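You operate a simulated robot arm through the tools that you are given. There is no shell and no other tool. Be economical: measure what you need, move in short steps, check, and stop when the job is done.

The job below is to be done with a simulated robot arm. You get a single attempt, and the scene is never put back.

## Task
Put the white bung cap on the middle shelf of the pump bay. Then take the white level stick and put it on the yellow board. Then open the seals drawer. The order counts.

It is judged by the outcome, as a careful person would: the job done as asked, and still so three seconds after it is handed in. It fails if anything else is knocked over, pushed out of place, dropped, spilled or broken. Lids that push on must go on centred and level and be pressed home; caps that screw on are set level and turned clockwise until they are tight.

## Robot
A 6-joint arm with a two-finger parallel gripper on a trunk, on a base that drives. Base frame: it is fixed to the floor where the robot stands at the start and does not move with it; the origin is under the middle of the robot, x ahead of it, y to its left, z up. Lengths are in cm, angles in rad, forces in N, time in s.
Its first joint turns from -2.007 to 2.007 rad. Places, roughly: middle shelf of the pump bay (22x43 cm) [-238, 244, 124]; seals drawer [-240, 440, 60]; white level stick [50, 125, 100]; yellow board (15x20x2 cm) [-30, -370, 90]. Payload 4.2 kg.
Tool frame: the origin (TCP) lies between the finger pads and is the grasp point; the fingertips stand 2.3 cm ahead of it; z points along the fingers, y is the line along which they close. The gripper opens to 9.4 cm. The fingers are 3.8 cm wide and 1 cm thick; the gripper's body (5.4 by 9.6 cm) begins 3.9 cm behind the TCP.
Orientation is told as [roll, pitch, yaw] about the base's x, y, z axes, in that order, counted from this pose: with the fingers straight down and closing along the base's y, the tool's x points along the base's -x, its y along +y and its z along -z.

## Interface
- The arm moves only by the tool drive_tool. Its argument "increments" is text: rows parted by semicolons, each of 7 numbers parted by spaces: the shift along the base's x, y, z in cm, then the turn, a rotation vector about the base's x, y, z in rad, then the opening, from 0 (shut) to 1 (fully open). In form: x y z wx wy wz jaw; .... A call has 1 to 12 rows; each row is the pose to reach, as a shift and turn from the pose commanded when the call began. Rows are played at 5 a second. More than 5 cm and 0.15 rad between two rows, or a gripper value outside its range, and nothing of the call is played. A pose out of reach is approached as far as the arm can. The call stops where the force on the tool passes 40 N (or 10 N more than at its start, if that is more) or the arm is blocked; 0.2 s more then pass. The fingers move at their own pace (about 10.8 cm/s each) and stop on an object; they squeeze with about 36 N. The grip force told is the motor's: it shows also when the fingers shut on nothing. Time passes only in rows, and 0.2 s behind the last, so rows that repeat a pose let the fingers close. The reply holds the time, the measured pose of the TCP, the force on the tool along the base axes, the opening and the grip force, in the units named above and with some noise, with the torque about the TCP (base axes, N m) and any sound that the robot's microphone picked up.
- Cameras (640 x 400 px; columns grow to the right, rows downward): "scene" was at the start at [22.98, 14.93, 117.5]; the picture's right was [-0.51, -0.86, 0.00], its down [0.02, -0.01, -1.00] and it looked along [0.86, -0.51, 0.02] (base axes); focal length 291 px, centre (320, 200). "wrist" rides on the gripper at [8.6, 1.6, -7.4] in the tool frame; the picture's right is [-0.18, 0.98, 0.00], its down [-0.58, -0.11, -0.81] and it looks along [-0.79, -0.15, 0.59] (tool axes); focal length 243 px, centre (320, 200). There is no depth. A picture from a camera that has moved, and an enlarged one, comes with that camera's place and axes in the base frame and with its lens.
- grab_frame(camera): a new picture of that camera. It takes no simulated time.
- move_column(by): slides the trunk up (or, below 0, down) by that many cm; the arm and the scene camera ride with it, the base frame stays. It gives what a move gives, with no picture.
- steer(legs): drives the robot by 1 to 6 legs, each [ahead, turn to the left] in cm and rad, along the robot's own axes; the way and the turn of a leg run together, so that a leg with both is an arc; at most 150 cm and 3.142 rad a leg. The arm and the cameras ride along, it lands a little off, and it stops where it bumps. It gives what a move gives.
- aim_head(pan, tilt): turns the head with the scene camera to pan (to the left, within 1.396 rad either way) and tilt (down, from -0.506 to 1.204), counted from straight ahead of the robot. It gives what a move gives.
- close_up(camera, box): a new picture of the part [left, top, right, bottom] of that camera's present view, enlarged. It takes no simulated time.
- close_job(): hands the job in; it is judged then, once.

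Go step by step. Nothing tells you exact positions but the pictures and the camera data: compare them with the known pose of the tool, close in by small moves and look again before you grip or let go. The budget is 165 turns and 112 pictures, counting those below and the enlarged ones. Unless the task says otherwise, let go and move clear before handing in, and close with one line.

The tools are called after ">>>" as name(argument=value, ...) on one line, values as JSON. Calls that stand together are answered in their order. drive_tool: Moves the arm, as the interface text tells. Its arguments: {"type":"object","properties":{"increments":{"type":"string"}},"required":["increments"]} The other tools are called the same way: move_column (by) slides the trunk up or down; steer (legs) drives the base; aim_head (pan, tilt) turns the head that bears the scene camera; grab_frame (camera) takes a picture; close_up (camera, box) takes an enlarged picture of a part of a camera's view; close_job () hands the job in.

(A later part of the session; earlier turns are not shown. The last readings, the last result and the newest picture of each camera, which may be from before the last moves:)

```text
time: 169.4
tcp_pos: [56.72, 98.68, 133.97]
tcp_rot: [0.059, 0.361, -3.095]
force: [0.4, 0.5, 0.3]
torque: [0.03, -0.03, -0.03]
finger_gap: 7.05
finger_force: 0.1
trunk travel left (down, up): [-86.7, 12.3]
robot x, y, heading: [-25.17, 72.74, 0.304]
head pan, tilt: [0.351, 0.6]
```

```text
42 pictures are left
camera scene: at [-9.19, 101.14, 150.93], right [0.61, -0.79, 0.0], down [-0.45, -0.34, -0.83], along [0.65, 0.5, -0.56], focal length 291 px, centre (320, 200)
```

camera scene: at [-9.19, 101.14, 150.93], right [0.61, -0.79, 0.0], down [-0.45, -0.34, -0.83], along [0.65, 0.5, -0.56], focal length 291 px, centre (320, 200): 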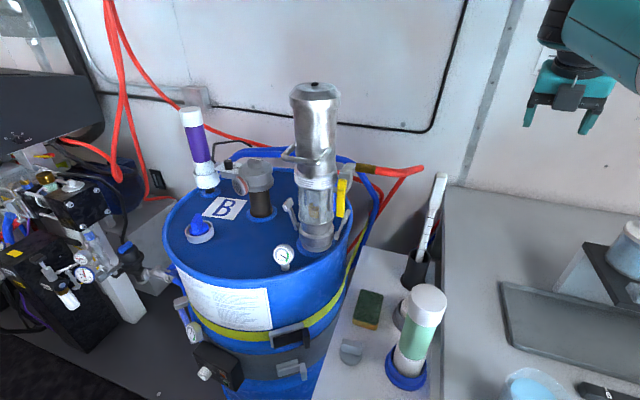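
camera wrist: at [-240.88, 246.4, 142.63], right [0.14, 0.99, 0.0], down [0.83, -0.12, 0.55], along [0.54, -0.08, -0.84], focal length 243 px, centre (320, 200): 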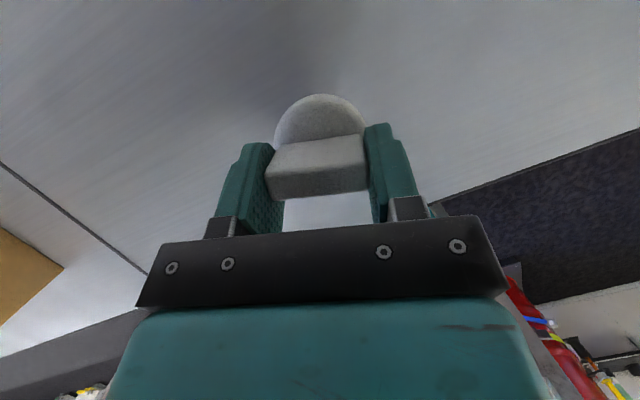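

>>> close_up(camera="scene", box=[340, 160, 500, 260])

>>> close_up(camera="scene", box=[330, 240, 490, 340])

```text
4.00 times, centred on (420, 210) of scene
camera zoom: at [-9.19, 101.14, 150.93], right [0.61, -0.79, 0.0], down [-0.45, -0.34, -0.83], along [0.65, 0.5, -0.56], focal length 1165 px, centre (-80, 160)
```

zoom: 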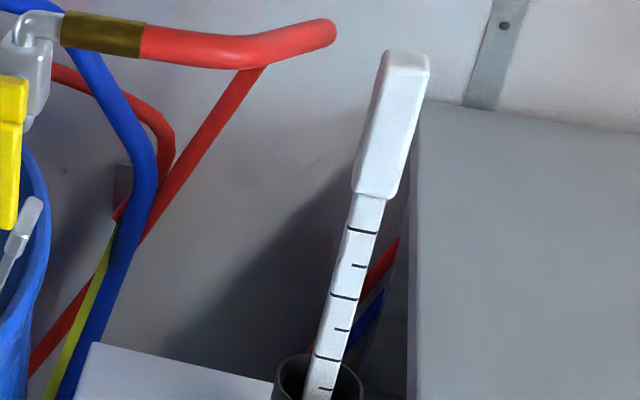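

```text
4.00 times, centred on (410, 290) of scene
camera zoom: at [-9.19, 101.14, 150.93], right [0.61, -0.79, 0.0], down [-0.45, -0.34, -0.83], along [0.65, 0.5, -0.56], focal length 1165 px, centre (-40, -160)
```

zoom: 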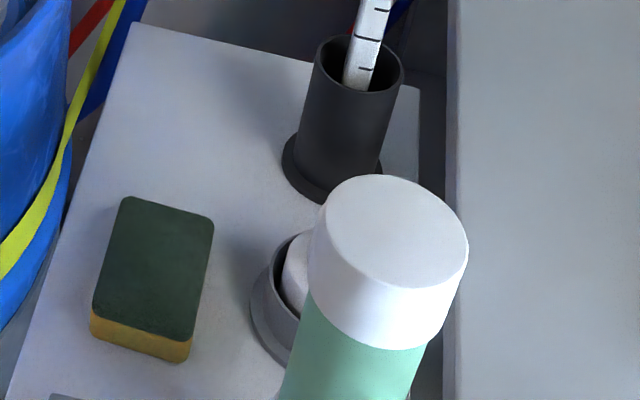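

The handle is a square grip about 2.4 cm wide and 9 cm tall, aligned with the room. I'll grip it with the fingers tilted 0.9 rad forward. First I back into the aisle, lower the trunk and reshape the arm.

>>> steer(legs=[[-45, 0]])

>>> move_column(by=-30)

>>> drive_tool(increments="-3 -1 1.5 0 0 0.13 0.7; -6 -2 3 0 0 0.262 0.7; -9 -3 4.5 0 0 0.262 0.7; -12 -4 6 0 0 0.262 0.7; -15 -5 7.5 0 0 0.262 0.7; -18 -6 9 0 0 0.262 0.7")

>>> drive_tool(increments="0 0 2 0.041 -0.129 0 0.7; 0 0 4 0.082 -0.257 0 0.7; 0 0 6 0.123 -0.386 0 0.7; 0 0 8 0.164 -0.515 0 0.7; 0 0 8 0.164 -0.515 0 0.7")

```text
time: 172.2
tcp_pos: [13.45, 85.06, 134.05]
tcp_rot: [0.058, 0.361, -3.091]
force: [0.1, 0.1, -0.3]
torque: [-0.02, 0.01, -0.01]
finger_gap: 7.04
finger_force: 0.1
trunk travel left (down, up): [-86.7, 12.3]
robot x, y, heading: [-68.17, 58.71, 0.305]
head pan, tilt: [0.351, 0.6]
```

```text
time: 175.2
tcp_pos: [13.55, 85.24, 104.1]
tcp_rot: [0.059, 0.36, -3.092]
force: [0.3, -0.4, -0.2]
torque: [0.01, 0.04, 0.0]
finger_gap: 7.05
finger_force: 0.1
trunk travel left (down, up): [-56.7, 42.3]
robot x, y, heading: [-67.99, 59.17, 0.306]
head pan, tilt: [0.351, 0.6]
```

```text
time: 176.6
tcp_pos: [0.95, 82.72, 117.43]
tcp_rot: [0.062, 0.356, -2.832]
force: [0.0, -0.5, 0.0]
torque: [-0.02, -0.01, 0.02]
finger_gap: 6.59
finger_force: 0.0
out of reach, approached as far as the arm can: row 2, 3, 4, 5, 6
trunk travel left (down, up): [-56.7, 42.3]
robot x, y, heading: [-68.29, 59.0, 0.304]
head pan, tilt: [0.351, 0.6]
```

```text
time: 177.8
tcp_pos: [4.81, 84.61, 128.18]
tcp_rot: [0.063, 0.9, -2.83]
force: [-0.4, -0.7, -0.6]
torque: [0.04, -0.01, 0.0]
finger_gap: 6.57
finger_force: 0.0
out of reach, approached as far as the arm can: row 1, 2, 3, 4, 5
trunk travel left (down, up): [-56.7, 42.3]
robot x, y, heading: [-68.27, 58.81, 0.303]
head pan, tilt: [0.351, 0.6]
```

The tool is at 0.9 rad tilt. I correct its small roll, lower the trunk so the TCP is about z 115.5, and shift the base 14 cm along the aisle.

>>> drive_tool(increments="0 0 0.5 0.018 0.006 0.025 0.6; 0 0 0.5 0.037 0.012 0.035 0.6")

>>> steer(legs=[[0, 1.571], [14, 0], [0, -1.571]])

>>> move_column(by=-12.7)

>>> aim_head(pan=0.0, tilt=0.4)

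>>> grab_frame(camera="scene")

```text
time: 178.4
tcp_pos: [4.81, 84.6, 128.73]
tcp_rot: [0.002, 0.896, -2.841]
force: [0.1, 0.1, 0.4]
torque: [0.02, 0.04, 0.01]
finger_gap: 5.65
finger_force: 0.1
trunk travel left (down, up): [-56.7, 42.3]
robot x, y, heading: [-68.6, 58.86, 0.307]
head pan, tilt: [0.351, 0.6]
```

```text
time: 187.4
tcp_pos: [0.8, 96.99, 128.88]
tcp_rot: [0.0, 0.897, -2.854]
force: [-0.4, -0.5, -0.1]
torque: [0.0, 0.01, -0.02]
finger_gap: 5.64
finger_force: 0.0
trunk travel left (down, up): [-56.7, 42.3]
robot x, y, heading: [-72.49, 72.01, 0.297]
head pan, tilt: [0.351, 0.6]
```

```text
time: 189.0
tcp_pos: [0.79, 97.03, 116.02]
tcp_rot: [0.0, 0.897, -2.857]
force: [-0.4, 0.2, 0.0]
torque: [0.01, 0.0, -0.03]
finger_gap: 5.64
finger_force: 0.0
trunk travel left (down, up): [-44.0, 55.0]
robot x, y, heading: [-72.27, 72.32, 0.291]
head pan, tilt: [0.351, 0.6]
```

```text
time: 189.8
tcp_pos: [0.7, 97.08, 116.07]
tcp_rot: [0.0, 0.897, -2.853]
force: [0.2, 0.3, 0.5]
torque: [0.0, -0.03, -0.01]
finger_gap: 5.63
finger_force: 0.0
trunk travel left (down, up): [-44.0, 55.0]
robot x, y, heading: [-72.43, 72.4, 0.293]
head pan, tilt: [0.0, 0.4]
```

```text
39 pictures are left
camera scene: at [-54.7, 98.03, 110.04], right [0.29, -0.96, 0.0], down [-0.37, -0.11, -0.92], along [0.88, 0.27, -0.39], focal length 291 px, centre (320, 200)
```

scene: 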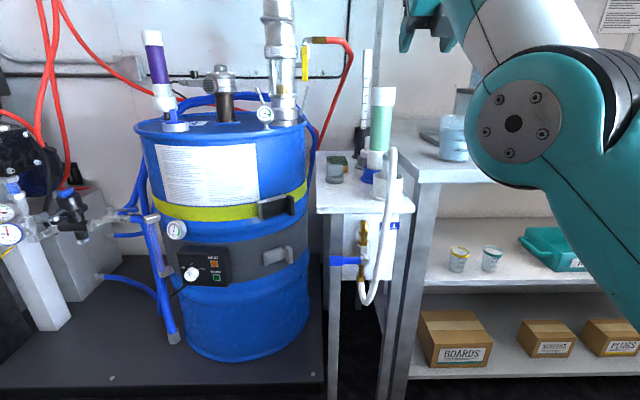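

The stick, dryer and side table are clear in view. I turn by 0.02 and drive 38 cm forward, then check against the stick.

>>> steer(legs=[[0, 0.02], [36, 0]])

>>> aim_head(pan=0.1, tilt=0.2)

>>> grab_frame(camera="scene")

>>> grab_frame(camera="wrist")

```text
time: 192.5
tcp_pos: [34.44, 109.6, 116.01]
tcp_rot: [0.0, 0.896, -2.834]
force: [0.9, -0.1, -0.4]
torque: [0.0, 0.0, 0.02]
finger_gap: 5.67
finger_force: 0.1
trunk travel left (down, up): [-44.0, 55.0]
robot x, y, heading: [-38.41, 83.64, 0.32]
head pan, tilt: [0.0, 0.4]
```

```text
time: 193.2
tcp_pos: [34.35, 109.71, 116.04]
tcp_rot: [-0.001, 0.897, -2.833]
force: [0.3, 0.1, 0.1]
torque: [0.01, -0.01, 0.06]
finger_gap: 5.63
finger_force: 0.1
trunk travel left (down, up): [-44.0, 55.0]
robot x, y, heading: [-38.2, 83.5, 0.314]
head pan, tilt: [0.099, 0.201]
```

```text
38 pictures are left
camera scene: at [-21.35, 110.39, 111.9], right [0.4, -0.92, 0.0], down [-0.18, -0.08, -0.98], along [0.9, 0.39, -0.2], focal length 291 px, centre (320, 200)
```

scene: 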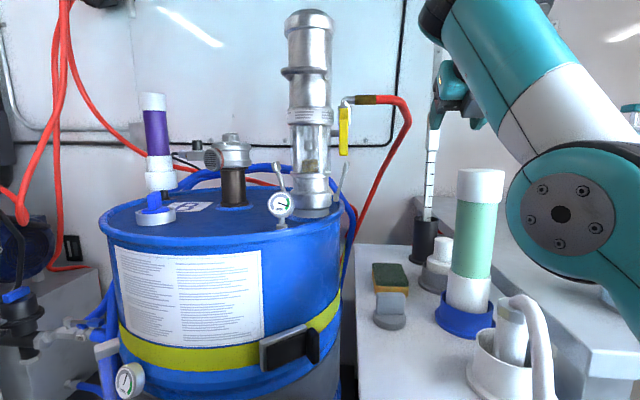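

```text
37 pictures are left
camera wrist: at [34.48, 108.07, 127.5], right [0.19, -0.97, -0.14], down [-0.98, -0.2, 0.05], along [-0.08, 0.13, -0.99], focal length 243 px, centre (320, 200)
```

wrist: 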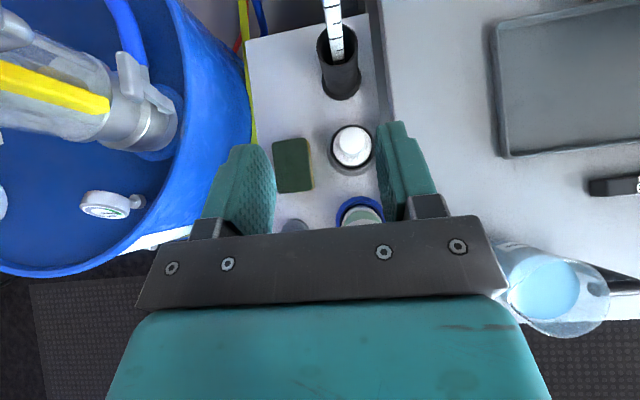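

The stick's rod is at about (51.5, 114.0) by the wrist view. I shift the tool 1.2 cm to the right and drive 11 cm more.

>>> drive_tool(increments="0.36 -1.14 0 0 0 0 0.6")

>>> steer(legs=[[11, 0]])

>>> grab_frame(camera="wrist")

>>> grab_frame(camera="scene")

```text
time: 193.6
tcp_pos: [34.74, 108.66, 116.22]
tcp_rot: [0.002, 0.891, -2.834]
force: [-0.2, -0.8, -0.5]
torque: [-0.01, -0.04, 0.01]
finger_gap: 5.62
finger_force: 0.0
trunk travel left (down, up): [-44.0, 55.0]
robot x, y, heading: [-38.43, 83.33, 0.317]
head pan, tilt: [0.099, 0.201]
```

```text
time: 194.8
tcp_pos: [45.33, 112.12, 116.23]
tcp_rot: [0.004, 0.891, -2.834]
force: [0.4, 0.2, -0.1]
torque: [0.01, 0.04, 0.01]
finger_gap: 5.63
finger_force: 0.0
trunk travel left (down, up): [-44.0, 55.0]
robot x, y, heading: [-27.52, 86.8, 0.311]
head pan, tilt: [0.099, 0.201]
```

```text
36 pictures are left
camera wrist: at [45.48, 110.43, 127.65], right [0.19, -0.97, -0.14], down [-0.98, -0.19, 0.05], along [-0.08, 0.13, -0.99], focal length 243 px, centre (320, 200)
```

wrist: 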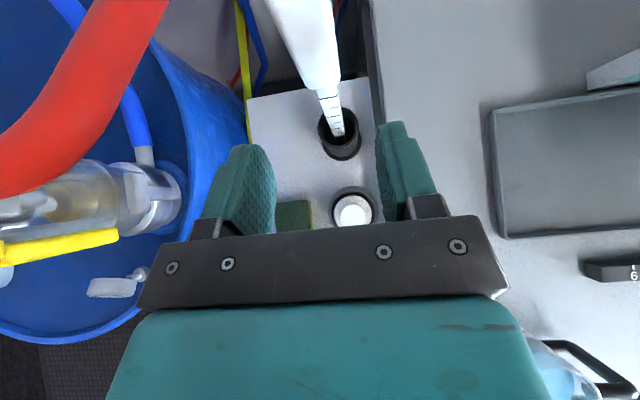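

```text
35 pictures are left
camera scene: at [-10.78, 113.84, 111.9], right [0.4, -0.92, 0.0], down [-0.18, -0.08, -0.98], along [0.9, 0.39, -0.2], focal length 291 px, centre (320, 200)
```

scene: 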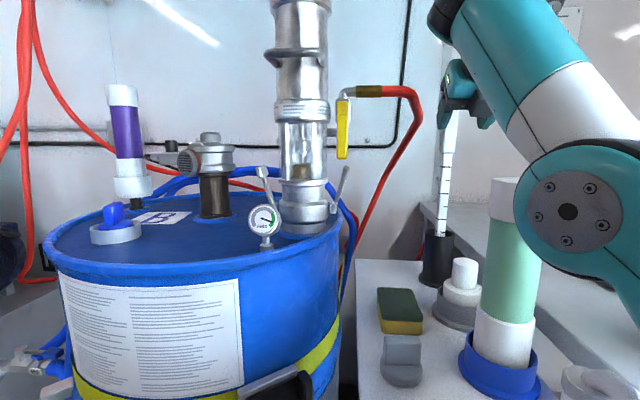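

Aligned: the handle is at (52.2, 114.15). I lower 0.7 cm and drive the last 6 cm so the fingers straddle the handle.

>>> move_column(by=-0.9)

>>> steer(legs=[[6, 0]])

>>> grab_frame(camera="wrist")

```text
time: 195.4
tcp_pos: [45.3, 112.05, 115.34]
tcp_rot: [0.004, 0.893, -2.834]
force: [0.7, -0.5, 0.8]
torque: [0.02, 0.01, -0.01]
finger_gap: 5.67
finger_force: 0.1
trunk travel left (down, up): [-43.1, 55.9]
robot x, y, heading: [-28.24, 86.84, 0.314]
head pan, tilt: [0.099, 0.201]
```

```text
time: 196.3
tcp_pos: [51.04, 114.04, 115.24]
tcp_rot: [0.003, 0.891, -2.834]
force: [0.2, 0.4, 0.8]
torque: [-0.02, 0.03, 0.0]
finger_gap: 5.63
finger_force: 0.2
trunk travel left (down, up): [-43.1, 55.9]
robot x, y, heading: [-21.97, 88.67, 0.313]
head pan, tilt: [0.099, 0.201]
```

```text
34 pictures are left
camera wrist: at [51.23, 112.33, 126.75], right [0.19, -0.97, -0.14], down [-0.98, -0.19, 0.05], along [-0.08, 0.13, -0.99], focal length 243 px, centre (320, 200)
```

wrist: 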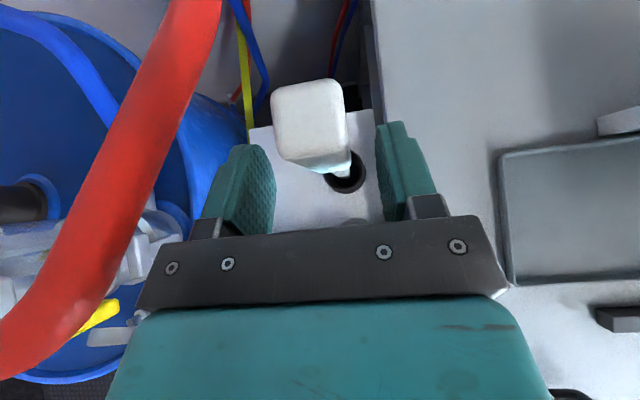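

The handle top is visible between the fingers; I go about 1 cm deeper and slightly right.

>>> drive_tool(increments="0.6 -0.1 0 0 0 0 0.6; 1.1 -0.1 0 0 0 0 0.6")

>>> grab_frame(camera="wrist")

```text
time: 196.9
tcp_pos: [52.32, 113.92, 115.33]
tcp_rot: [0.002, 0.892, -2.832]
force: [0.4, -0.7, -0.1]
torque: [-0.03, 0.0, -0.03]
finger_gap: 5.65
finger_force: 0.0
trunk travel left (down, up): [-43.1, 55.9]
robot x, y, heading: [-22.39, 88.42, 0.315]
head pan, tilt: [0.099, 0.201]
```

```text
33 pictures are left
camera wrist: at [52.34, 112.22, 126.75], right [0.18, -0.97, -0.14], down [-0.98, -0.19, 0.05], along [-0.08, 0.13, -0.99], focal length 243 px, centre (320, 200)
```

wrist: 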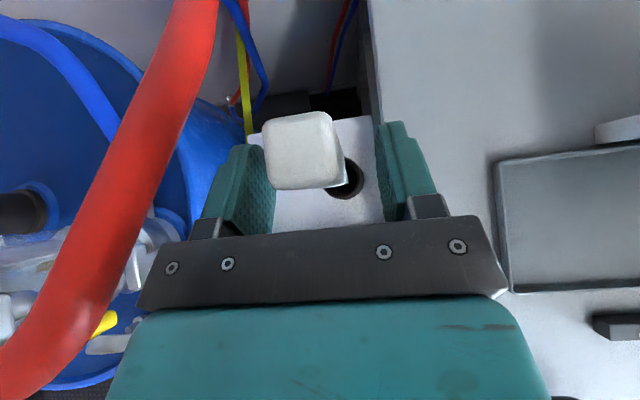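

Centred with the axis about 1.2 cm ahead of the TCP. I close the fingers.

>>> drive_tool(increments="0 0 0 0 0 0 0.4; 0 0 0 0 0 0 0.2; 0 0 0 0 0 0 0; 0 0 0 0 0 0 0")

>>> grab_frame(camera="wrist")

```text
time: 197.9
tcp_pos: [52.15, 113.88, 115.32]
tcp_rot: [0.004, 0.891, -2.834]
force: [-0.6, -0.5, 0.9]
torque: [0.12, 0.08, -0.01]
finger_gap: 2.59
finger_force: 36.1
trunk travel left (down, up): [-43.1, 55.9]
robot x, y, heading: [-22.31, 88.46, 0.315]
head pan, tilt: [0.099, 0.201]
```

```text
32 pictures are left
camera wrist: at [52.34, 112.24, 126.75], right [0.19, -0.97, -0.14], down [-0.98, -0.19, 0.05], along [-0.08, 0.13, -0.99], focal length 243 px, centre (320, 200)
```

wrist: 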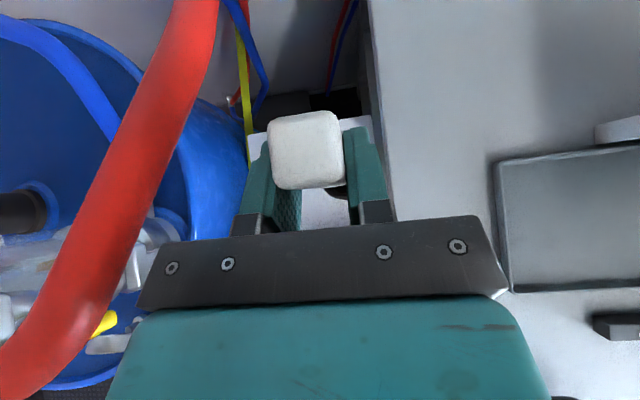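

Gripped at 2.6 cm. I lift it straight up with the trunk, high enough for the rod to pass over the dryer.

>>> move_column(by=8)

>>> move_column(by=27)

>>> aim_head(pan=-0.05, tilt=0.35)

>>> grab_frame(camera="scene")

```text
time: 199.1
tcp_pos: [52.15, 113.82, 123.38]
tcp_rot: [0.004, 0.893, -2.834]
force: [0.4, 0.2, -0.9]
torque: [0.02, 0.01, -0.01]
finger_gap: 2.56
finger_force: 36.3
trunk travel left (down, up): [-51.1, 47.9]
robot x, y, heading: [-22.15, 88.64, 0.314]
head pan, tilt: [0.099, 0.201]
```

```text
time: 201.9
tcp_pos: [52.18, 113.78, 150.28]
tcp_rot: [0.004, 0.893, -2.835]
force: [0.1, -0.3, -1.9]
torque: [0.0, 0.02, -0.02]
finger_gap: 2.58
finger_force: 35.6
trunk travel left (down, up): [-78.1, 20.9]
robot x, y, heading: [-22.2, 88.6, 0.312]
head pan, tilt: [0.099, 0.201]
```

```text
time: 202.6
tcp_pos: [52.19, 113.91, 150.33]
tcp_rot: [0.002, 0.894, -2.834]
force: [-0.3, -0.2, -1.1]
torque: [0.01, -0.02, 0.02]
finger_gap: 2.55
finger_force: 36.1
trunk travel left (down, up): [-78.1, 20.9]
robot x, y, heading: [-22.18, 88.9, 0.315]
head pan, tilt: [-0.051, 0.351]
```

```text
31 pictures are left
camera scene: at [-4.56, 114.41, 144.61], right [0.26, -0.96, 0.0], down [-0.33, -0.09, -0.94], along [0.91, 0.25, -0.34], focal length 291 px, centre (320, 200)
```

scene: 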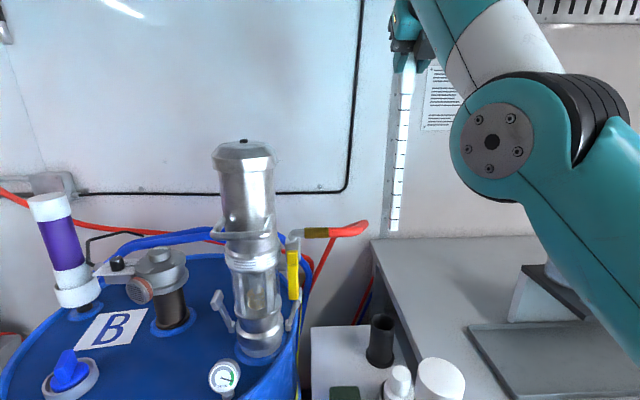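

The whole stick is out, its bottom at about z 117. I back off and drive to the other end of the room.

>>> steer(legs=[[-50, 0], [0, -1.575], [145, 0], [145, 0], [50, 0]])

>>> aim_head(pan=-0.7, tilt=0.3)

>>> grab_frame(camera="scene")

```text
time: 225.5
tcp_pos: [63.61, -323.49, 150.35]
tcp_rot: [0.003, 0.892, 1.888]
force: [-0.3, 0.6, -0.8]
torque: [0.0, 0.01, 0.0]
finger_gap: 2.59
finger_force: 35.9
trunk travel left (down, up): [-78.1, 20.9]
robot x, y, heading: [37.61, -249.13, -1.247]
head pan, tilt: [-0.051, 0.351]
```

```text
time: 226.5
tcp_pos: [63.57, -323.49, 150.23]
tcp_rot: [0.003, 0.893, 1.888]
force: [1.0, -0.4, -1.6]
torque: [0.02, 0.0, -0.05]
finger_gap: 2.58
finger_force: 35.7
trunk travel left (down, up): [-78.1, 20.9]
robot x, y, heading: [37.93, -249.52, -1.241]
head pan, tilt: [-0.7, 0.3]
```

```text
30 pictures are left
camera scene: at [57.7, -266.27, 145.07], right [-0.93, 0.36, 0.0], down [0.11, 0.28, -0.96], along [-0.35, -0.89, -0.3], focal length 291 px, centre (320, 200)
```

scene: 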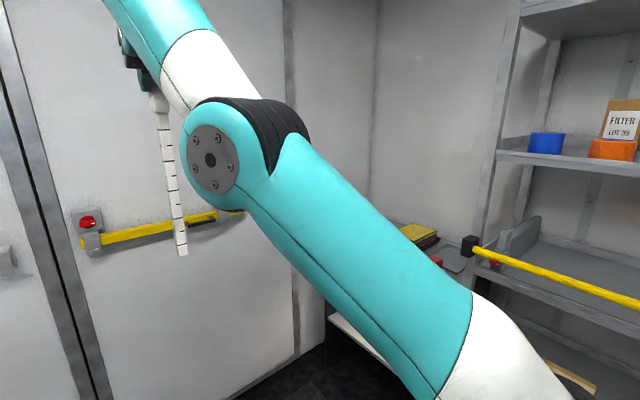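

The board should be near (412, 230). I zoom there.

>>> close_up(camera="scene", box=[340, 200, 500, 300])

>>> aim_head(pan=-1.2, tilt=0.3)

>>> grab_frame(camera="scene")

```text
4.00 times, centred on (420, 250) of scene
camera zoom: at [57.7, -266.27, 145.07], right [-0.93, 0.36, 0.0], down [0.11, 0.28, -0.96], along [-0.35, -0.89, -0.3], focal length 1165 px, centre (-80, 0)
```

zoom: 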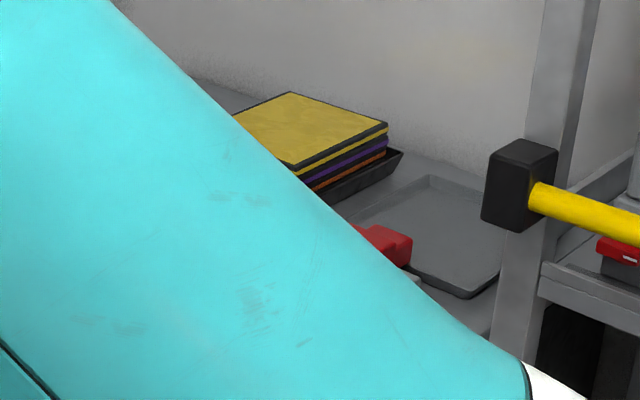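

```text
time: 227.4
tcp_pos: [63.64, -323.47, 150.24]
tcp_rot: [0.002, 0.892, 1.889]
force: [0.9, -0.4, -1.4]
torque: [0.03, -0.01, 0.01]
finger_gap: 2.57
finger_force: 36.2
trunk travel left (down, up): [-78.1, 20.9]
robot x, y, heading: [37.75, -249.46, -1.25]
head pan, tilt: [-1.201, 0.3]
```

```text
28 pictures are left
camera scene: at [53.94, -263.57, 145.07], right [-0.64, 0.77, 0.0], down [0.23, 0.19, -0.96], along [-0.73, -0.61, -0.3], focal length 291 px, centre (320, 200)
```

scene: 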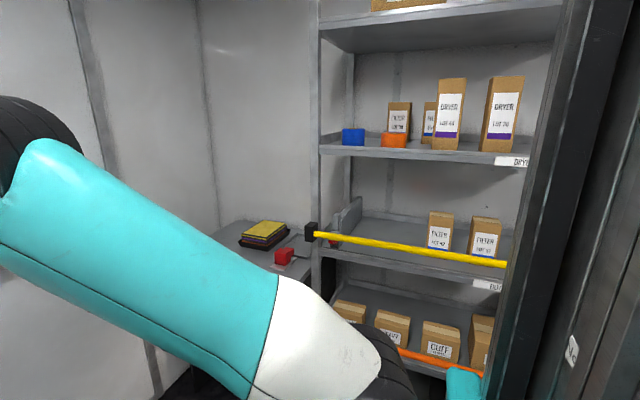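

The yellow board lies on top of a stack in a tray in the far corner, close to the wall, so the stick must arrive there lying level with the tool upright. I'll first turn the stick horizontal, lay it on the free part of the first desk, re-grip it from above, then place it. I turn it horizontal here in the free aisle.

>>> move_column(by=14)

>>> drive_tool(increments="-0.5 1.5 -1 0.1355 0.0451 0 0; -1 2.9 -2 0.271 0.0902 0 0; -1.5 4.4 -4 0.4065 0.1353 0 0; -2 5.9 -7 0.542 0.1804 0 0; -2.5 7.3 -10 0.6775 0.2255 0 0; -3 8.8 -14 0.813 0.2706 0 0; -3.4 10.2 -18 0.9485 0.3157 0 0; -3.9 11.7 -22 1.084 0.3608 0 0; -4.4 13.2 -26 1.2195 0.4059 0 0; -4.9 14.6 -30 1.355 0.451 0 0; -5.4 16.1 -34 1.49 0.496 0 0")

>>> aim_head(pan=-0.2, tilt=0.4)

>>> grab_frame(camera="scene")

```text
time: 229.1
tcp_pos: [63.58, -323.52, 164.28]
tcp_rot: [0.003, 0.891, 1.888]
force: [0.7, 0.2, -1.7]
torque: [0.03, 0.0, 0.02]
finger_gap: 2.57
finger_force: 35.7
trunk travel left (down, up): [-92.1, 6.9]
robot x, y, heading: [37.31, -249.24, -1.243]
head pan, tilt: [-1.201, 0.3]
```

```text
time: 231.5
tcp_pos: [58.18, -307.17, 130.27]
tcp_rot: [0.004, -0.679, 1.891]
force: [-0.7, 1.0, -1.5]
torque: [-0.31, -0.1, 0.03]
finger_gap: 2.58
finger_force: 35.6
out of reach, approached as far as the arm can: row 2, 3, 4, 5
trunk travel left (down, up): [-92.1, 6.9]
robot x, y, heading: [37.85, -249.32, -1.24]
head pan, tilt: [-1.201, 0.3]
```

```text
time: 232.8
tcp_pos: [58.23, -307.14, 130.32]
tcp_rot: [0.006, -0.678, 1.891]
force: [0.8, -0.2, -1.6]
torque: [-0.32, -0.09, -0.03]
finger_gap: 2.55
finger_force: 35.6
trunk travel left (down, up): [-92.1, 6.9]
robot x, y, heading: [37.61, -249.83, -1.244]
head pan, tilt: [-0.201, 0.4]
```

```text
27 pictures are left
camera scene: at [62.25, -266.77, 158.15], right [-0.99, -0.12, 0.0], down [-0.05, 0.39, -0.92], along [0.11, -0.91, -0.39], focal length 291 px, centre (320, 200)
```

scene: 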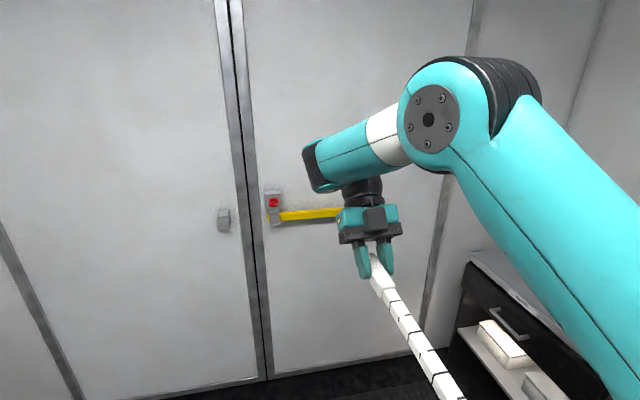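

The stick is now horizontal below the forearm. I reverse along the aisle to the first desk and turn to face it.

>>> steer(legs=[[-99, 0], [0, -1.589]])

>>> aim_head(pan=-0.25, tilt=0.6)

>>> grab_frame(camera="scene")

```text
time: 241.8
tcp_pos: [-52.03, -176.4, 130.39]
tcp_rot: [0.006, -0.677, 0.319]
force: [-0.3, 0.4, -1.8]
torque: [-0.09, 0.29, -0.04]
finger_gap: 2.57
finger_force: 35.6
trunk travel left (down, up): [-92.1, 6.9]
robot x, y, heading: [5.81, -156.09, -2.816]
head pan, tilt: [-0.201, 0.4]
```

```text
time: 242.5
tcp_pos: [-52.08, -176.28, 130.28]
tcp_rot: [0.008, -0.68, 0.317]
force: [0.4, -0.5, -1.3]
torque: [-0.09, 0.28, 0.02]
finger_gap: 2.56
finger_force: 36.7
trunk travel left (down, up): [-92.1, 6.9]
robot x, y, heading: [5.97, -155.88, -2.814]
head pan, tilt: [-0.25, 0.6]
```

```text
26 pictures are left
camera scene: at [-11.09, -179.78, 156.33], right [-0.07, 1.0, 0.0], down [0.56, 0.04, -0.83], along [-0.82, -0.06, -0.56], focal length 291 px, centre (320, 200)
```

scene: 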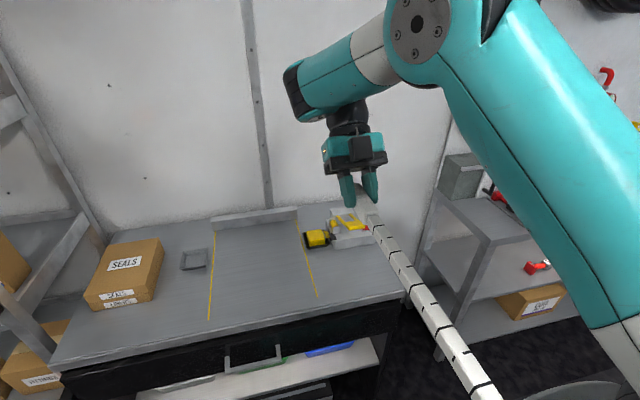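

Rather than setting it down, I can pivot the stick in the grip by pressing its rod gently on the desk's front edge with the tool upright. I move to a clear stretch of the edge, and lower.

>>> steer(legs=[[0, 1.57], [19, 0], [0, -1.587], [10, 0]])

>>> move_column(by=-20)

>>> drive_tool(increments="-1.7 -0.5 1.5 -0.041 0.128 0 0; -3.4 -1.1 3 -0.081 0.256 0 0; -5.1 -1.6 5 -0.122 0.384 0 0; -6.9 -2.2 7 -0.162 0.511 0 0; -8.6 -2.7 9 -0.203 0.639 0 0; -8.6 -2.7 9 -0.205 0.65 0 0")

>>> aim_head(pan=-0.2, tilt=0.6)

>>> grab_frame(camera="scene")

```text
time: 252.4
tcp_pos: [-57.13, -193.62, 130.3]
tcp_rot: [0.006, -0.68, 0.262]
force: [0.6, 0.2, -1.6]
torque: [-0.03, 0.27, 0.0]
finger_gap: 2.57
finger_force: 35.8
trunk travel left (down, up): [-92.1, 6.9]
robot x, y, heading: [1.6, -176.75, -2.868]
head pan, tilt: [-0.25, 0.6]
```

```text
time: 254.6
tcp_pos: [-57.19, -193.59, 110.33]
tcp_rot: [0.008, -0.679, 0.264]
force: [0.0, -0.3, -1.2]
torque: [-0.08, 0.29, -0.01]
finger_gap: 2.54
finger_force: 36.1
trunk travel left (down, up): [-72.1, 26.9]
robot x, y, heading: [1.88, -176.24, -2.87]
head pan, tilt: [-0.25, 0.6]
```

```text
time: 256.0
tcp_pos: [-68.23, -197.74, 121.88]
tcp_rot: [-0.02, 0.001, 0.272]
force: [-0.1, -0.3, -1.3]
torque: [-0.05, 0.18, 0.0]
finger_gap: 2.54
finger_force: 35.6
out of reach, approached as far as the arm can: row 2, 3, 4, 5, 6
trunk travel left (down, up): [-72.1, 26.9]
robot x, y, heading: [1.16, -176.31, -2.872]
head pan, tilt: [-0.25, 0.6]
```

```text
time: 256.6
tcp_pos: [-68.25, -197.68, 121.76]
tcp_rot: [-0.02, 0.001, 0.271]
force: [0.2, 0.1, -1.9]
torque: [-0.06, 0.2, -0.02]
finger_gap: 2.58
finger_force: 36.1
trunk travel left (down, up): [-72.1, 26.9]
robot x, y, heading: [1.59, -176.1, -2.87]
head pan, tilt: [-0.201, 0.6]
```

```text
25 pictures are left
camera scene: at [-16.45, -199.84, 136.32], right [-0.07, 1.0, 0.0], down [0.56, 0.04, -0.83], along [-0.82, -0.06, -0.57], focal length 291 px, centre (320, 200)
```

scene: 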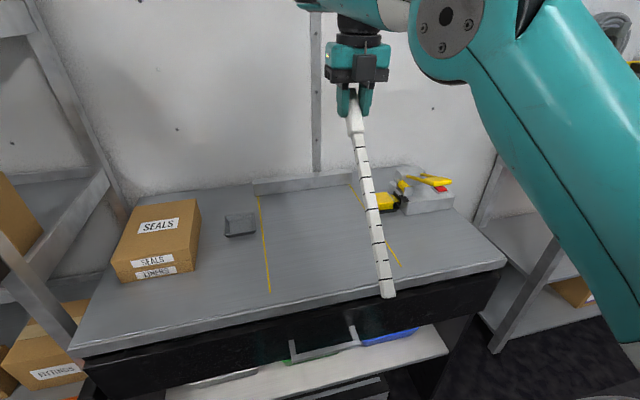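

The tool is upright and the rod slopes down toward me, its end near the desk edge. I lower the trunk toward contact of the rod with the edge.

>>> move_column(by=-16)

>>> move_column(by=-3)

>>> move_column(by=-2)

>>> grab_frame(camera="scene")

```text
time: 258.5
tcp_pos: [-68.23, -197.65, 105.72]
tcp_rot: [-0.02, -0.001, 0.273]
force: [-0.2, 0.0, -1.3]
torque: [-0.04, 0.2, 0.0]
finger_gap: 2.55
finger_force: 35.7
trunk travel left (down, up): [-56.1, 42.9]
robot x, y, heading: [1.67, -176.32, -2.866]
head pan, tilt: [-0.201, 0.6]
```

```text
time: 259.2
tcp_pos: [-68.27, -197.73, 102.78]
tcp_rot: [-0.02, 0.0, 0.271]
force: [-0.2, 0.6, -0.8]
torque: [-0.04, 0.2, 0.0]
finger_gap: 2.58
finger_force: 35.9
trunk travel left (down, up): [-53.1, 45.9]
robot x, y, heading: [1.79, -176.39, -2.872]
head pan, tilt: [-0.201, 0.6]
```

```text
time: 259.9
tcp_pos: [-68.31, -197.73, 100.63]
tcp_rot: [-0.02, -0.001, 0.271]
force: [-1.2, 0.5, -2.3]
torque: [-0.07, 0.21, -0.03]
finger_gap: 2.54
finger_force: 35.7
trunk travel left (down, up): [-51.1, 47.9]
robot x, y, heading: [1.42, -176.41, -2.869]
head pan, tilt: [-0.201, 0.6]
```

```text
24 pictures are left
camera scene: at [-16.45, -199.84, 115.32], right [-0.07, 1.0, 0.0], down [0.56, 0.04, -0.82], along [-0.82, -0.06, -0.57], focal length 291 px, centre (320, 200)
```

scene: 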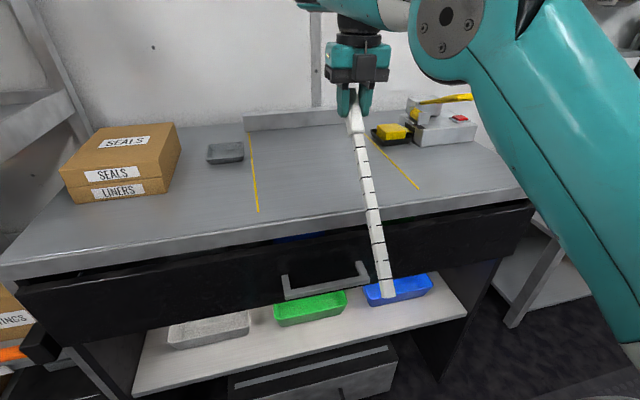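

No contact yet. I continue in small steps.

>>> move_column(by=-2.5)

>>> move_column(by=-1.5)

>>> move_column(by=-1.5)

```text
time: 260.6
tcp_pos: [-68.29, -197.7, 98.36]
tcp_rot: [-0.019, -0.001, 0.272]
force: [0.6, -0.2, -1.5]
torque: [-0.04, 0.24, 0.02]
finger_gap: 2.57
finger_force: 35.8
trunk travel left (down, up): [-48.6, 50.4]
robot x, y, heading: [1.57, -176.46, -2.872]
head pan, tilt: [-0.201, 0.6]
```

```text
time: 261.2
tcp_pos: [-68.25, -197.84, 96.76]
tcp_rot: [-0.018, 0.0, 0.273]
force: [2.7, -0.3, 0.0]
torque: [-0.01, -0.39, -0.08]
finger_gap: 2.55
finger_force: 35.8
trunk travel left (down, up): [-47.1, 51.9]
robot x, y, heading: [1.77, -176.13, -2.872]
head pan, tilt: [-0.201, 0.6]
```

```text
time: 261.9
tcp_pos: [-68.27, -197.76, 95.23]
tcp_rot: [-0.019, 0.001, 0.272]
force: [1.5, 0.5, 0.7]
torque: [0.0, -0.11, -0.03]
finger_gap: 2.56
finger_force: 36.2
trunk travel left (down, up): [-45.6, 53.4]
robot x, y, heading: [1.47, -176.74, -2.87]
head pan, tilt: [-0.201, 0.6]
```

Contact: the stick pivots with under 0.5 N·m. The desk top must be near z 83–84. I continue down gently.

>>> move_column(by=-2.5)

>>> move_column(by=-2.5)

>>> grab_frame(camera="scene")

```text
time: 262.6
tcp_pos: [-68.21, -197.61, 92.71]
tcp_rot: [-0.019, 0.002, 0.273]
force: [3.2, 0.2, 1.1]
torque: [0.07, -0.16, -0.07]
finger_gap: 2.55
finger_force: 36.5
trunk travel left (down, up): [-43.1, 55.9]
robot x, y, heading: [1.8, -176.56, -2.872]
head pan, tilt: [-0.201, 0.6]
```

```text
time: 263.3
tcp_pos: [-68.18, -197.73, 90.21]
tcp_rot: [-0.019, 0.0, 0.273]
force: [0.3, -0.5, 0.8]
torque: [0.03, -0.06, -0.06]
finger_gap: 2.57
finger_force: 36.5
trunk travel left (down, up): [-40.6, 58.4]
robot x, y, heading: [1.56, -176.8, -2.871]
head pan, tilt: [-0.201, 0.6]
```

```text
23 pictures are left
camera scene: at [-16.44, -199.84, 104.8], right [-0.07, 1.0, 0.0], down [0.56, 0.04, -0.83], along [-0.82, -0.06, -0.56], focal length 291 px, centre (320, 200)
```

scene: 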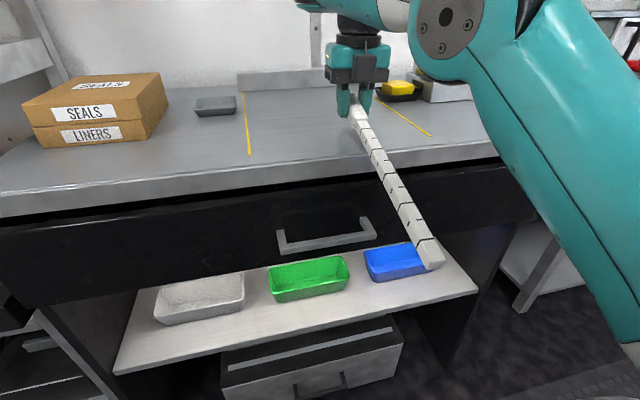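

It pivots smoothly. A little more.

>>> move_column(by=-2)

>>> move_column(by=-1)

>>> close_up(camera="scene", box=[280, 60, 480, 285])

>>> grab_frame(camera="wrist")

```text
time: 263.9
tcp_pos: [-68.36, -197.65, 88.45]
tcp_rot: [-0.019, 0.003, 0.272]
force: [-4.7, -0.4, 20.5]
torque: [0.5, -0.58, 0.05]
finger_gap: 2.6
finger_force: 35.8
trunk travel left (down, up): [-38.6, 60.4]
robot x, y, heading: [1.71, -176.46, -2.869]
head pan, tilt: [-0.201, 0.6]
```

```text
time: 264.3
tcp_pos: [-68.15, -197.76, 88.42]
tcp_rot: [-0.022, 0.01, 0.272]
force: [3.0, 0.6, 10.7]
torque: [0.24, -0.24, -0.05]
finger_gap: 2.62
finger_force: 35.7
trunk travel left (down, up): [-38.3, 60.7]
robot x, y, heading: [1.7, -176.43, -2.871]
head pan, tilt: [-0.201, 0.6]
stopped: the force on the tool passed its limit (the readings are from after the stop); the commanded pose is now the measured one
```

```text
1.78 times, centred on (380, 172) of scene
camera zoom: at [-16.41, -199.83, 102.5], right [-0.07, 1.0, 0.0], down [0.56, 0.04, -0.83], along [-0.82, -0.06, -0.56], focal length 518 px, centre (213, 249)
```

zoom: 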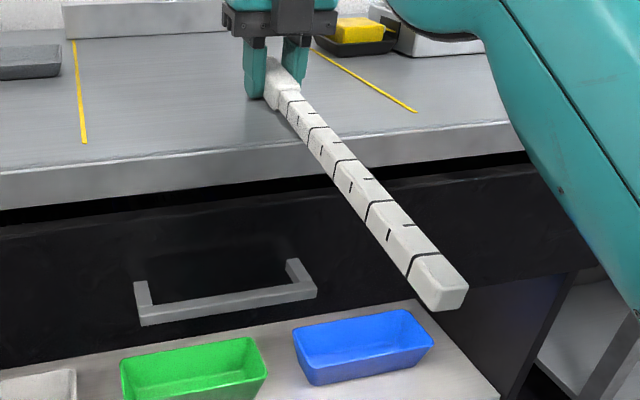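

```text
21 pictures are left
camera wrist: at [-76.95, -198.26, 95.88], right [-0.09, 1.0, -0.02], down [0.59, 0.07, 0.8], along [0.8, 0.06, -0.6], focal length 243 px, centre (320, 200)
```

wrist: 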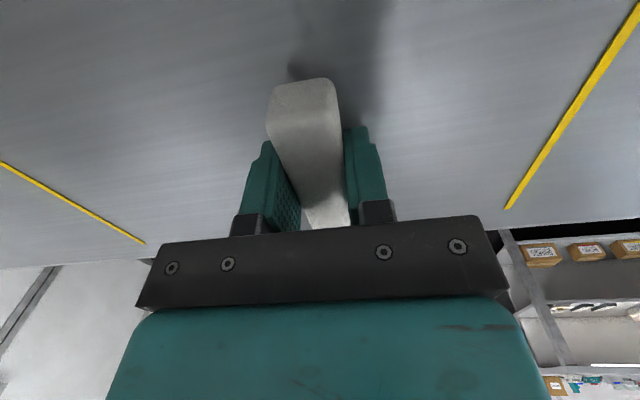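

The stick is now within about 4° of perpendicular to the upright tool. I lift it and read the torque to find its centre of mass.

>>> move_column(by=32)

>>> steer(legs=[[-22, 0]])

>>> aim_head(pan=-0.1, tilt=0.6)

>>> grab_frame(camera="scene")

```text
time: 267.5
tcp_pos: [-68.24, -197.58, 120.38]
tcp_rot: [-0.022, 0.007, 0.272]
force: [0.4, -0.9, -1.3]
torque: [-0.06, 0.25, 0.02]
finger_gap: 2.57
finger_force: 36.0
trunk travel left (down, up): [-70.3, 28.7]
robot x, y, heading: [1.63, -176.42, -2.869]
head pan, tilt: [-0.201, 0.6]
```

```text
time: 269.1
tcp_pos: [-47.06, -191.54, 120.24]
tcp_rot: [-0.022, 0.01, 0.268]
force: [0.2, -0.1, -1.4]
torque: [-0.07, 0.27, -0.02]
finger_gap: 2.56
finger_force: 35.9
trunk travel left (down, up): [-70.3, 28.7]
robot x, y, heading: [22.87, -170.18, -2.873]
head pan, tilt: [-0.201, 0.6]
```

```text
time: 269.8
tcp_pos: [-47.25, -191.62, 120.3]
tcp_rot: [-0.019, 0.008, 0.268]
force: [-0.6, 0.4, -1.5]
torque: [-0.08, 0.29, 0.0]
finger_gap: 2.58
finger_force: 35.6
trunk travel left (down, up): [-70.3, 28.7]
robot x, y, heading: [22.8, -170.27, -2.87]
head pan, tilt: [-0.099, 0.6]
```

```text
20 pictures are left
camera scene: at [4.76, -194.79, 134.52], right [-0.17, 0.99, 0.0], down [0.56, 0.09, -0.83], along [-0.81, -0.14, -0.57], focal length 291 px, centre (320, 200)
```

scene: 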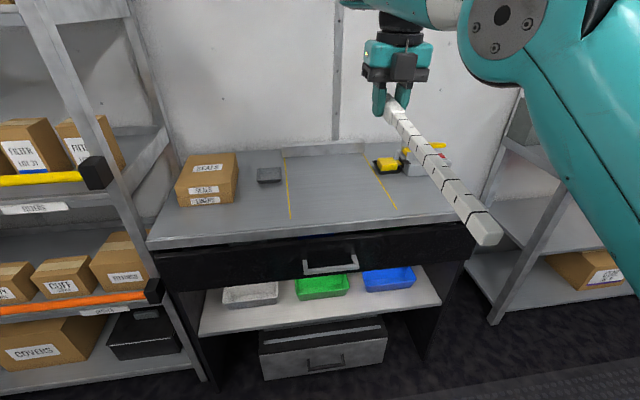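

The grip is good. I turn along the aisle, drive on, and then yaw the tool so that the rod points away from me (handle toward the aisle, away from the wall).

>>> steer(legs=[[0, 1.61], [110, 0]])

>>> drive_tool(increments="0 0 0 0 0 0.14 0; 0 0 0 0 0 0.28 0; 0 0 0 0 0 0.42 0; 0 0 0 0 0 0.56 0; 0 0 0 0 0 0.7 0; 0 0 0 0 0 0.84 0; 0 0 0 0 0 0.98 0; 0 0 0 0 0 1.12 0; 0 0 0 0 0 1.26 0; 0 0 0 0 0 1.4 0; 0 0 0 0 0 1.54 0")

>>> drive_tool(increments="0 0 0 0 0 0.14 0; 0 0 0 0 0 0.28 0; 0 0 0 0 0 0.42 0; 0 0 0 0 0 0.56 0; 0 0 0 0 0 0.7 0; 0 0 0 0 0 0.84 0; 0 0 0 0 0 0.98 0; 0 0 0 0 0 1.12 0; 0 0 0 0 0 1.26 0; 0 0 0 0 0 1.4 0; 0 0 0 0 0 1.5 0")

```text
time: 279.4
tcp_pos: [81.3, -345.1, 120.26]
tcp_rot: [-0.02, 0.007, 1.889]
force: [0.4, -0.8, -1.4]
torque: [-0.28, -0.09, 0.02]
finger_gap: 2.57
finger_force: 36.8
trunk travel left (down, up): [-70.3, 28.7]
robot x, y, heading: [57.19, -276.39, -1.26]
head pan, tilt: [-0.099, 0.6]
```

```text
time: 281.8
tcp_pos: [81.31, -345.2, 120.23]
tcp_rot: [-0.022, 0.008, -2.853]
force: [-0.5, -0.8, -1.3]
torque: [0.05, -0.29, -0.03]
finger_gap: 2.57
finger_force: 36.4
trunk travel left (down, up): [-70.3, 28.7]
robot x, y, heading: [56.88, -276.2, -1.253]
head pan, tilt: [-0.099, 0.6]
```

```text
time: 284.2
tcp_pos: [81.33, -345.15, 120.23]
tcp_rot: [-0.021, 0.009, -1.353]
force: [-0.6, -0.5, -1.8]
torque: [0.28, 0.05, -0.01]
finger_gap: 2.55
finger_force: 36.1
trunk travel left (down, up): [-70.3, 28.7]
robot x, y, heading: [57.18, -276.6, -1.254]
head pan, tilt: [-0.099, 0.6]
```

To get into the corner with the rod pointing away from me, I must arrive in reverse and swing in from the other side. I back up, retract the arm, turn round and look.

>>> steer(legs=[[-131, 0]])

>>> drive_tool(increments="-1.1 3.4 0.5 0 0 0 0; -2.2 6.8 1 0 0 0 0; -3.3 10.2 1.5 0 0 0 0; -4.4 13.6 2 0 0 0 0; -5.5 17 2.5 0 0 0 0; -6.2 19 3 0 0 0 0")

>>> steer(legs=[[0, -1.5], [0, -1.571], [-100, 0], [-87, 0]])

>>> aim_head(pan=1.3, tilt=0.4)

>>> grab_frame(camera="scene")

```text
time: 290.8
tcp_pos: [40.2, -219.6, 120.26]
tcp_rot: [-0.02, 0.01, -1.36]
force: [0.1, 0.2, -1.4]
torque: [0.26, 0.09, 0.02]
finger_gap: 2.55
finger_force: 35.7
trunk travel left (down, up): [-70.3, 28.7]
robot x, y, heading: [15.88, -150.77, -1.261]
head pan, tilt: [-0.099, 0.6]
```

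```text
time: 292.2
tcp_pos: [35.5, -202.71, 129.76]
tcp_rot: [-0.023, 0.012, -1.359]
force: [0.7, -0.7, -1.5]
torque: [0.36, 0.1, 0.01]
finger_gap: 2.54
finger_force: 35.9
out of reach, approached as far as the arm can: row 1, 2, 3, 4, 5, 6
trunk travel left (down, up): [-70.3, 28.7]
robot x, y, heading: [16.26, -150.46, -1.258]
head pan, tilt: [-0.099, 0.6]
```

```text
time: 309.1
tcp_pos: [63.71, -272.41, 129.81]
tcp_rot: [-0.025, 0.012, 1.86]
force: [-0.4, -1.0, -1.3]
torque: [-0.29, -0.07, -0.01]
finger_gap: 2.54
finger_force: 36.2
trunk travel left (down, up): [-70.3, 28.7]
robot x, y, heading: [87.33, -322.84, 1.956]
head pan, tilt: [-0.099, 0.6]
```

```text
time: 310.6
tcp_pos: [63.67, -272.56, 129.77]
tcp_rot: [-0.024, 0.014, 1.859]
force: [0.3, -0.1, -2.3]
torque: [-0.26, -0.08, 0.01]
finger_gap: 2.54
finger_force: 36.1
trunk travel left (down, up): [-70.3, 28.7]
robot x, y, heading: [86.73, -322.79, 1.96]
head pan, tilt: [1.3, 0.4]
```

```text
19 pictures are left
camera scene: at [54.21, -317.32, 136.34], right [-0.12, 0.99, 0.0], down [0.39, 0.05, -0.92], along [-0.91, -0.11, -0.39], focal length 291 px, centre (320, 200)
```

scene: 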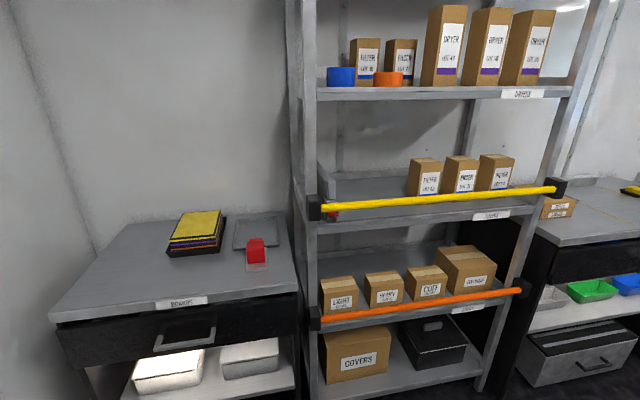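

The yellow board is clear in view on its stack (centre about (-28, -369)), and the rod will clear the shelf post when I swing left. I turn to face the desk and go forward 30 cm.

>>> steer(legs=[[0, 1.53], [30, 0]])

>>> aim_head(pan=-0.1, tilt=0.55)

>>> grab_frame(camera="scene")

```text
time: 316.3
tcp_pos: [6.98, -353.13, 129.91]
tcp_rot: [-0.023, 0.013, -2.91]
force: [0.4, 0.8, -1.2]
torque: [0.08, -0.27, -0.02]
finger_gap: 2.53
finger_force: 36.5
trunk travel left (down, up): [-70.3, 28.7]
robot x, y, heading: [58.83, -332.67, -2.809]
head pan, tilt: [1.3, 0.4]
```

```text
time: 317.8
tcp_pos: [7.05, -353.02, 129.72]
tcp_rot: [-0.025, 0.012, -2.911]
force: [0.2, -0.3, -1.1]
torque: [0.1, -0.27, -0.01]
finger_gap: 2.59
finger_force: 36.6
trunk travel left (down, up): [-70.3, 28.7]
robot x, y, heading: [58.64, -333.06, -2.816]
head pan, tilt: [-0.099, 0.55]
```

```text
18 pictures are left
camera scene: at [42.06, -358.12, 134.97], right [-0.23, 0.97, 0.0], down [0.51, 0.12, -0.85], along [-0.83, -0.2, -0.52], focal length 291 px, centre (320, 200)
```

scene: 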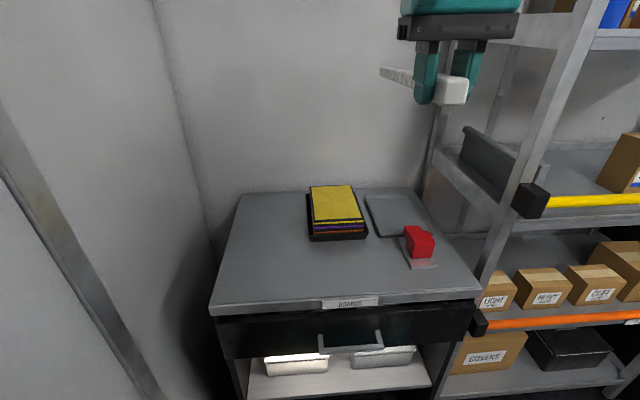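

Board centre is confirmed near (-28, -370), with the wall just behind. I extend over it, levelling the stick, staying about 12 cm above.

>>> drive_tool(increments="-2.3 -1.8 -3.5 -0.004 0.015 0 0; -4.6 -3.6 -7 -0.007 0.03 0 0; -6.9 -5.4 -10.5 -0.011 0.045 0 0; -9.2 -7.1 -14 -0.0137 0.058 0 0; -11.5 -8.9 -17.5 -0.0137 0.058 0 0; -13.8 -10.7 -21 -0.0137 0.058 0 0; -16 -12.4 -24 -0.0137 0.058 0 0; -16 -12.4 -24 -0.0137 0.058 0 0")

>>> grab_frame(camera="scene")

```text
time: 319.6
tcp_pos: [-11.94, -368.13, 107.04]
tcp_rot: [-0.025, -0.046, -2.909]
force: [0.1, -0.2, -0.8]
torque: [0.06, -0.28, 0.02]
finger_gap: 2.55
finger_force: 36.3
out of reach, approached as far as the arm can: row 1, 2, 3, 4, 5, 6, 7, 8
trunk travel left (down, up): [-70.3, 28.7]
robot x, y, heading: [58.55, -332.75, -2.814]
head pan, tilt: [-0.099, 0.55]
```

```text
17 pictures are left
camera scene: at [42.07, -358.12, 134.97], right [-0.23, 0.97, 0.0], down [0.51, 0.12, -0.85], along [-0.83, -0.2, -0.52], focal length 291 px, centre (320, 200)
```

scene: 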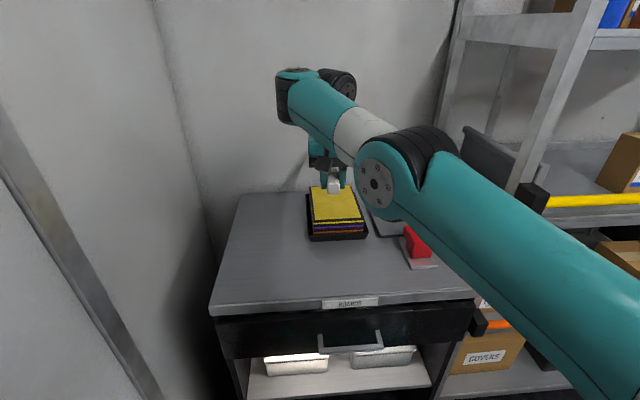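

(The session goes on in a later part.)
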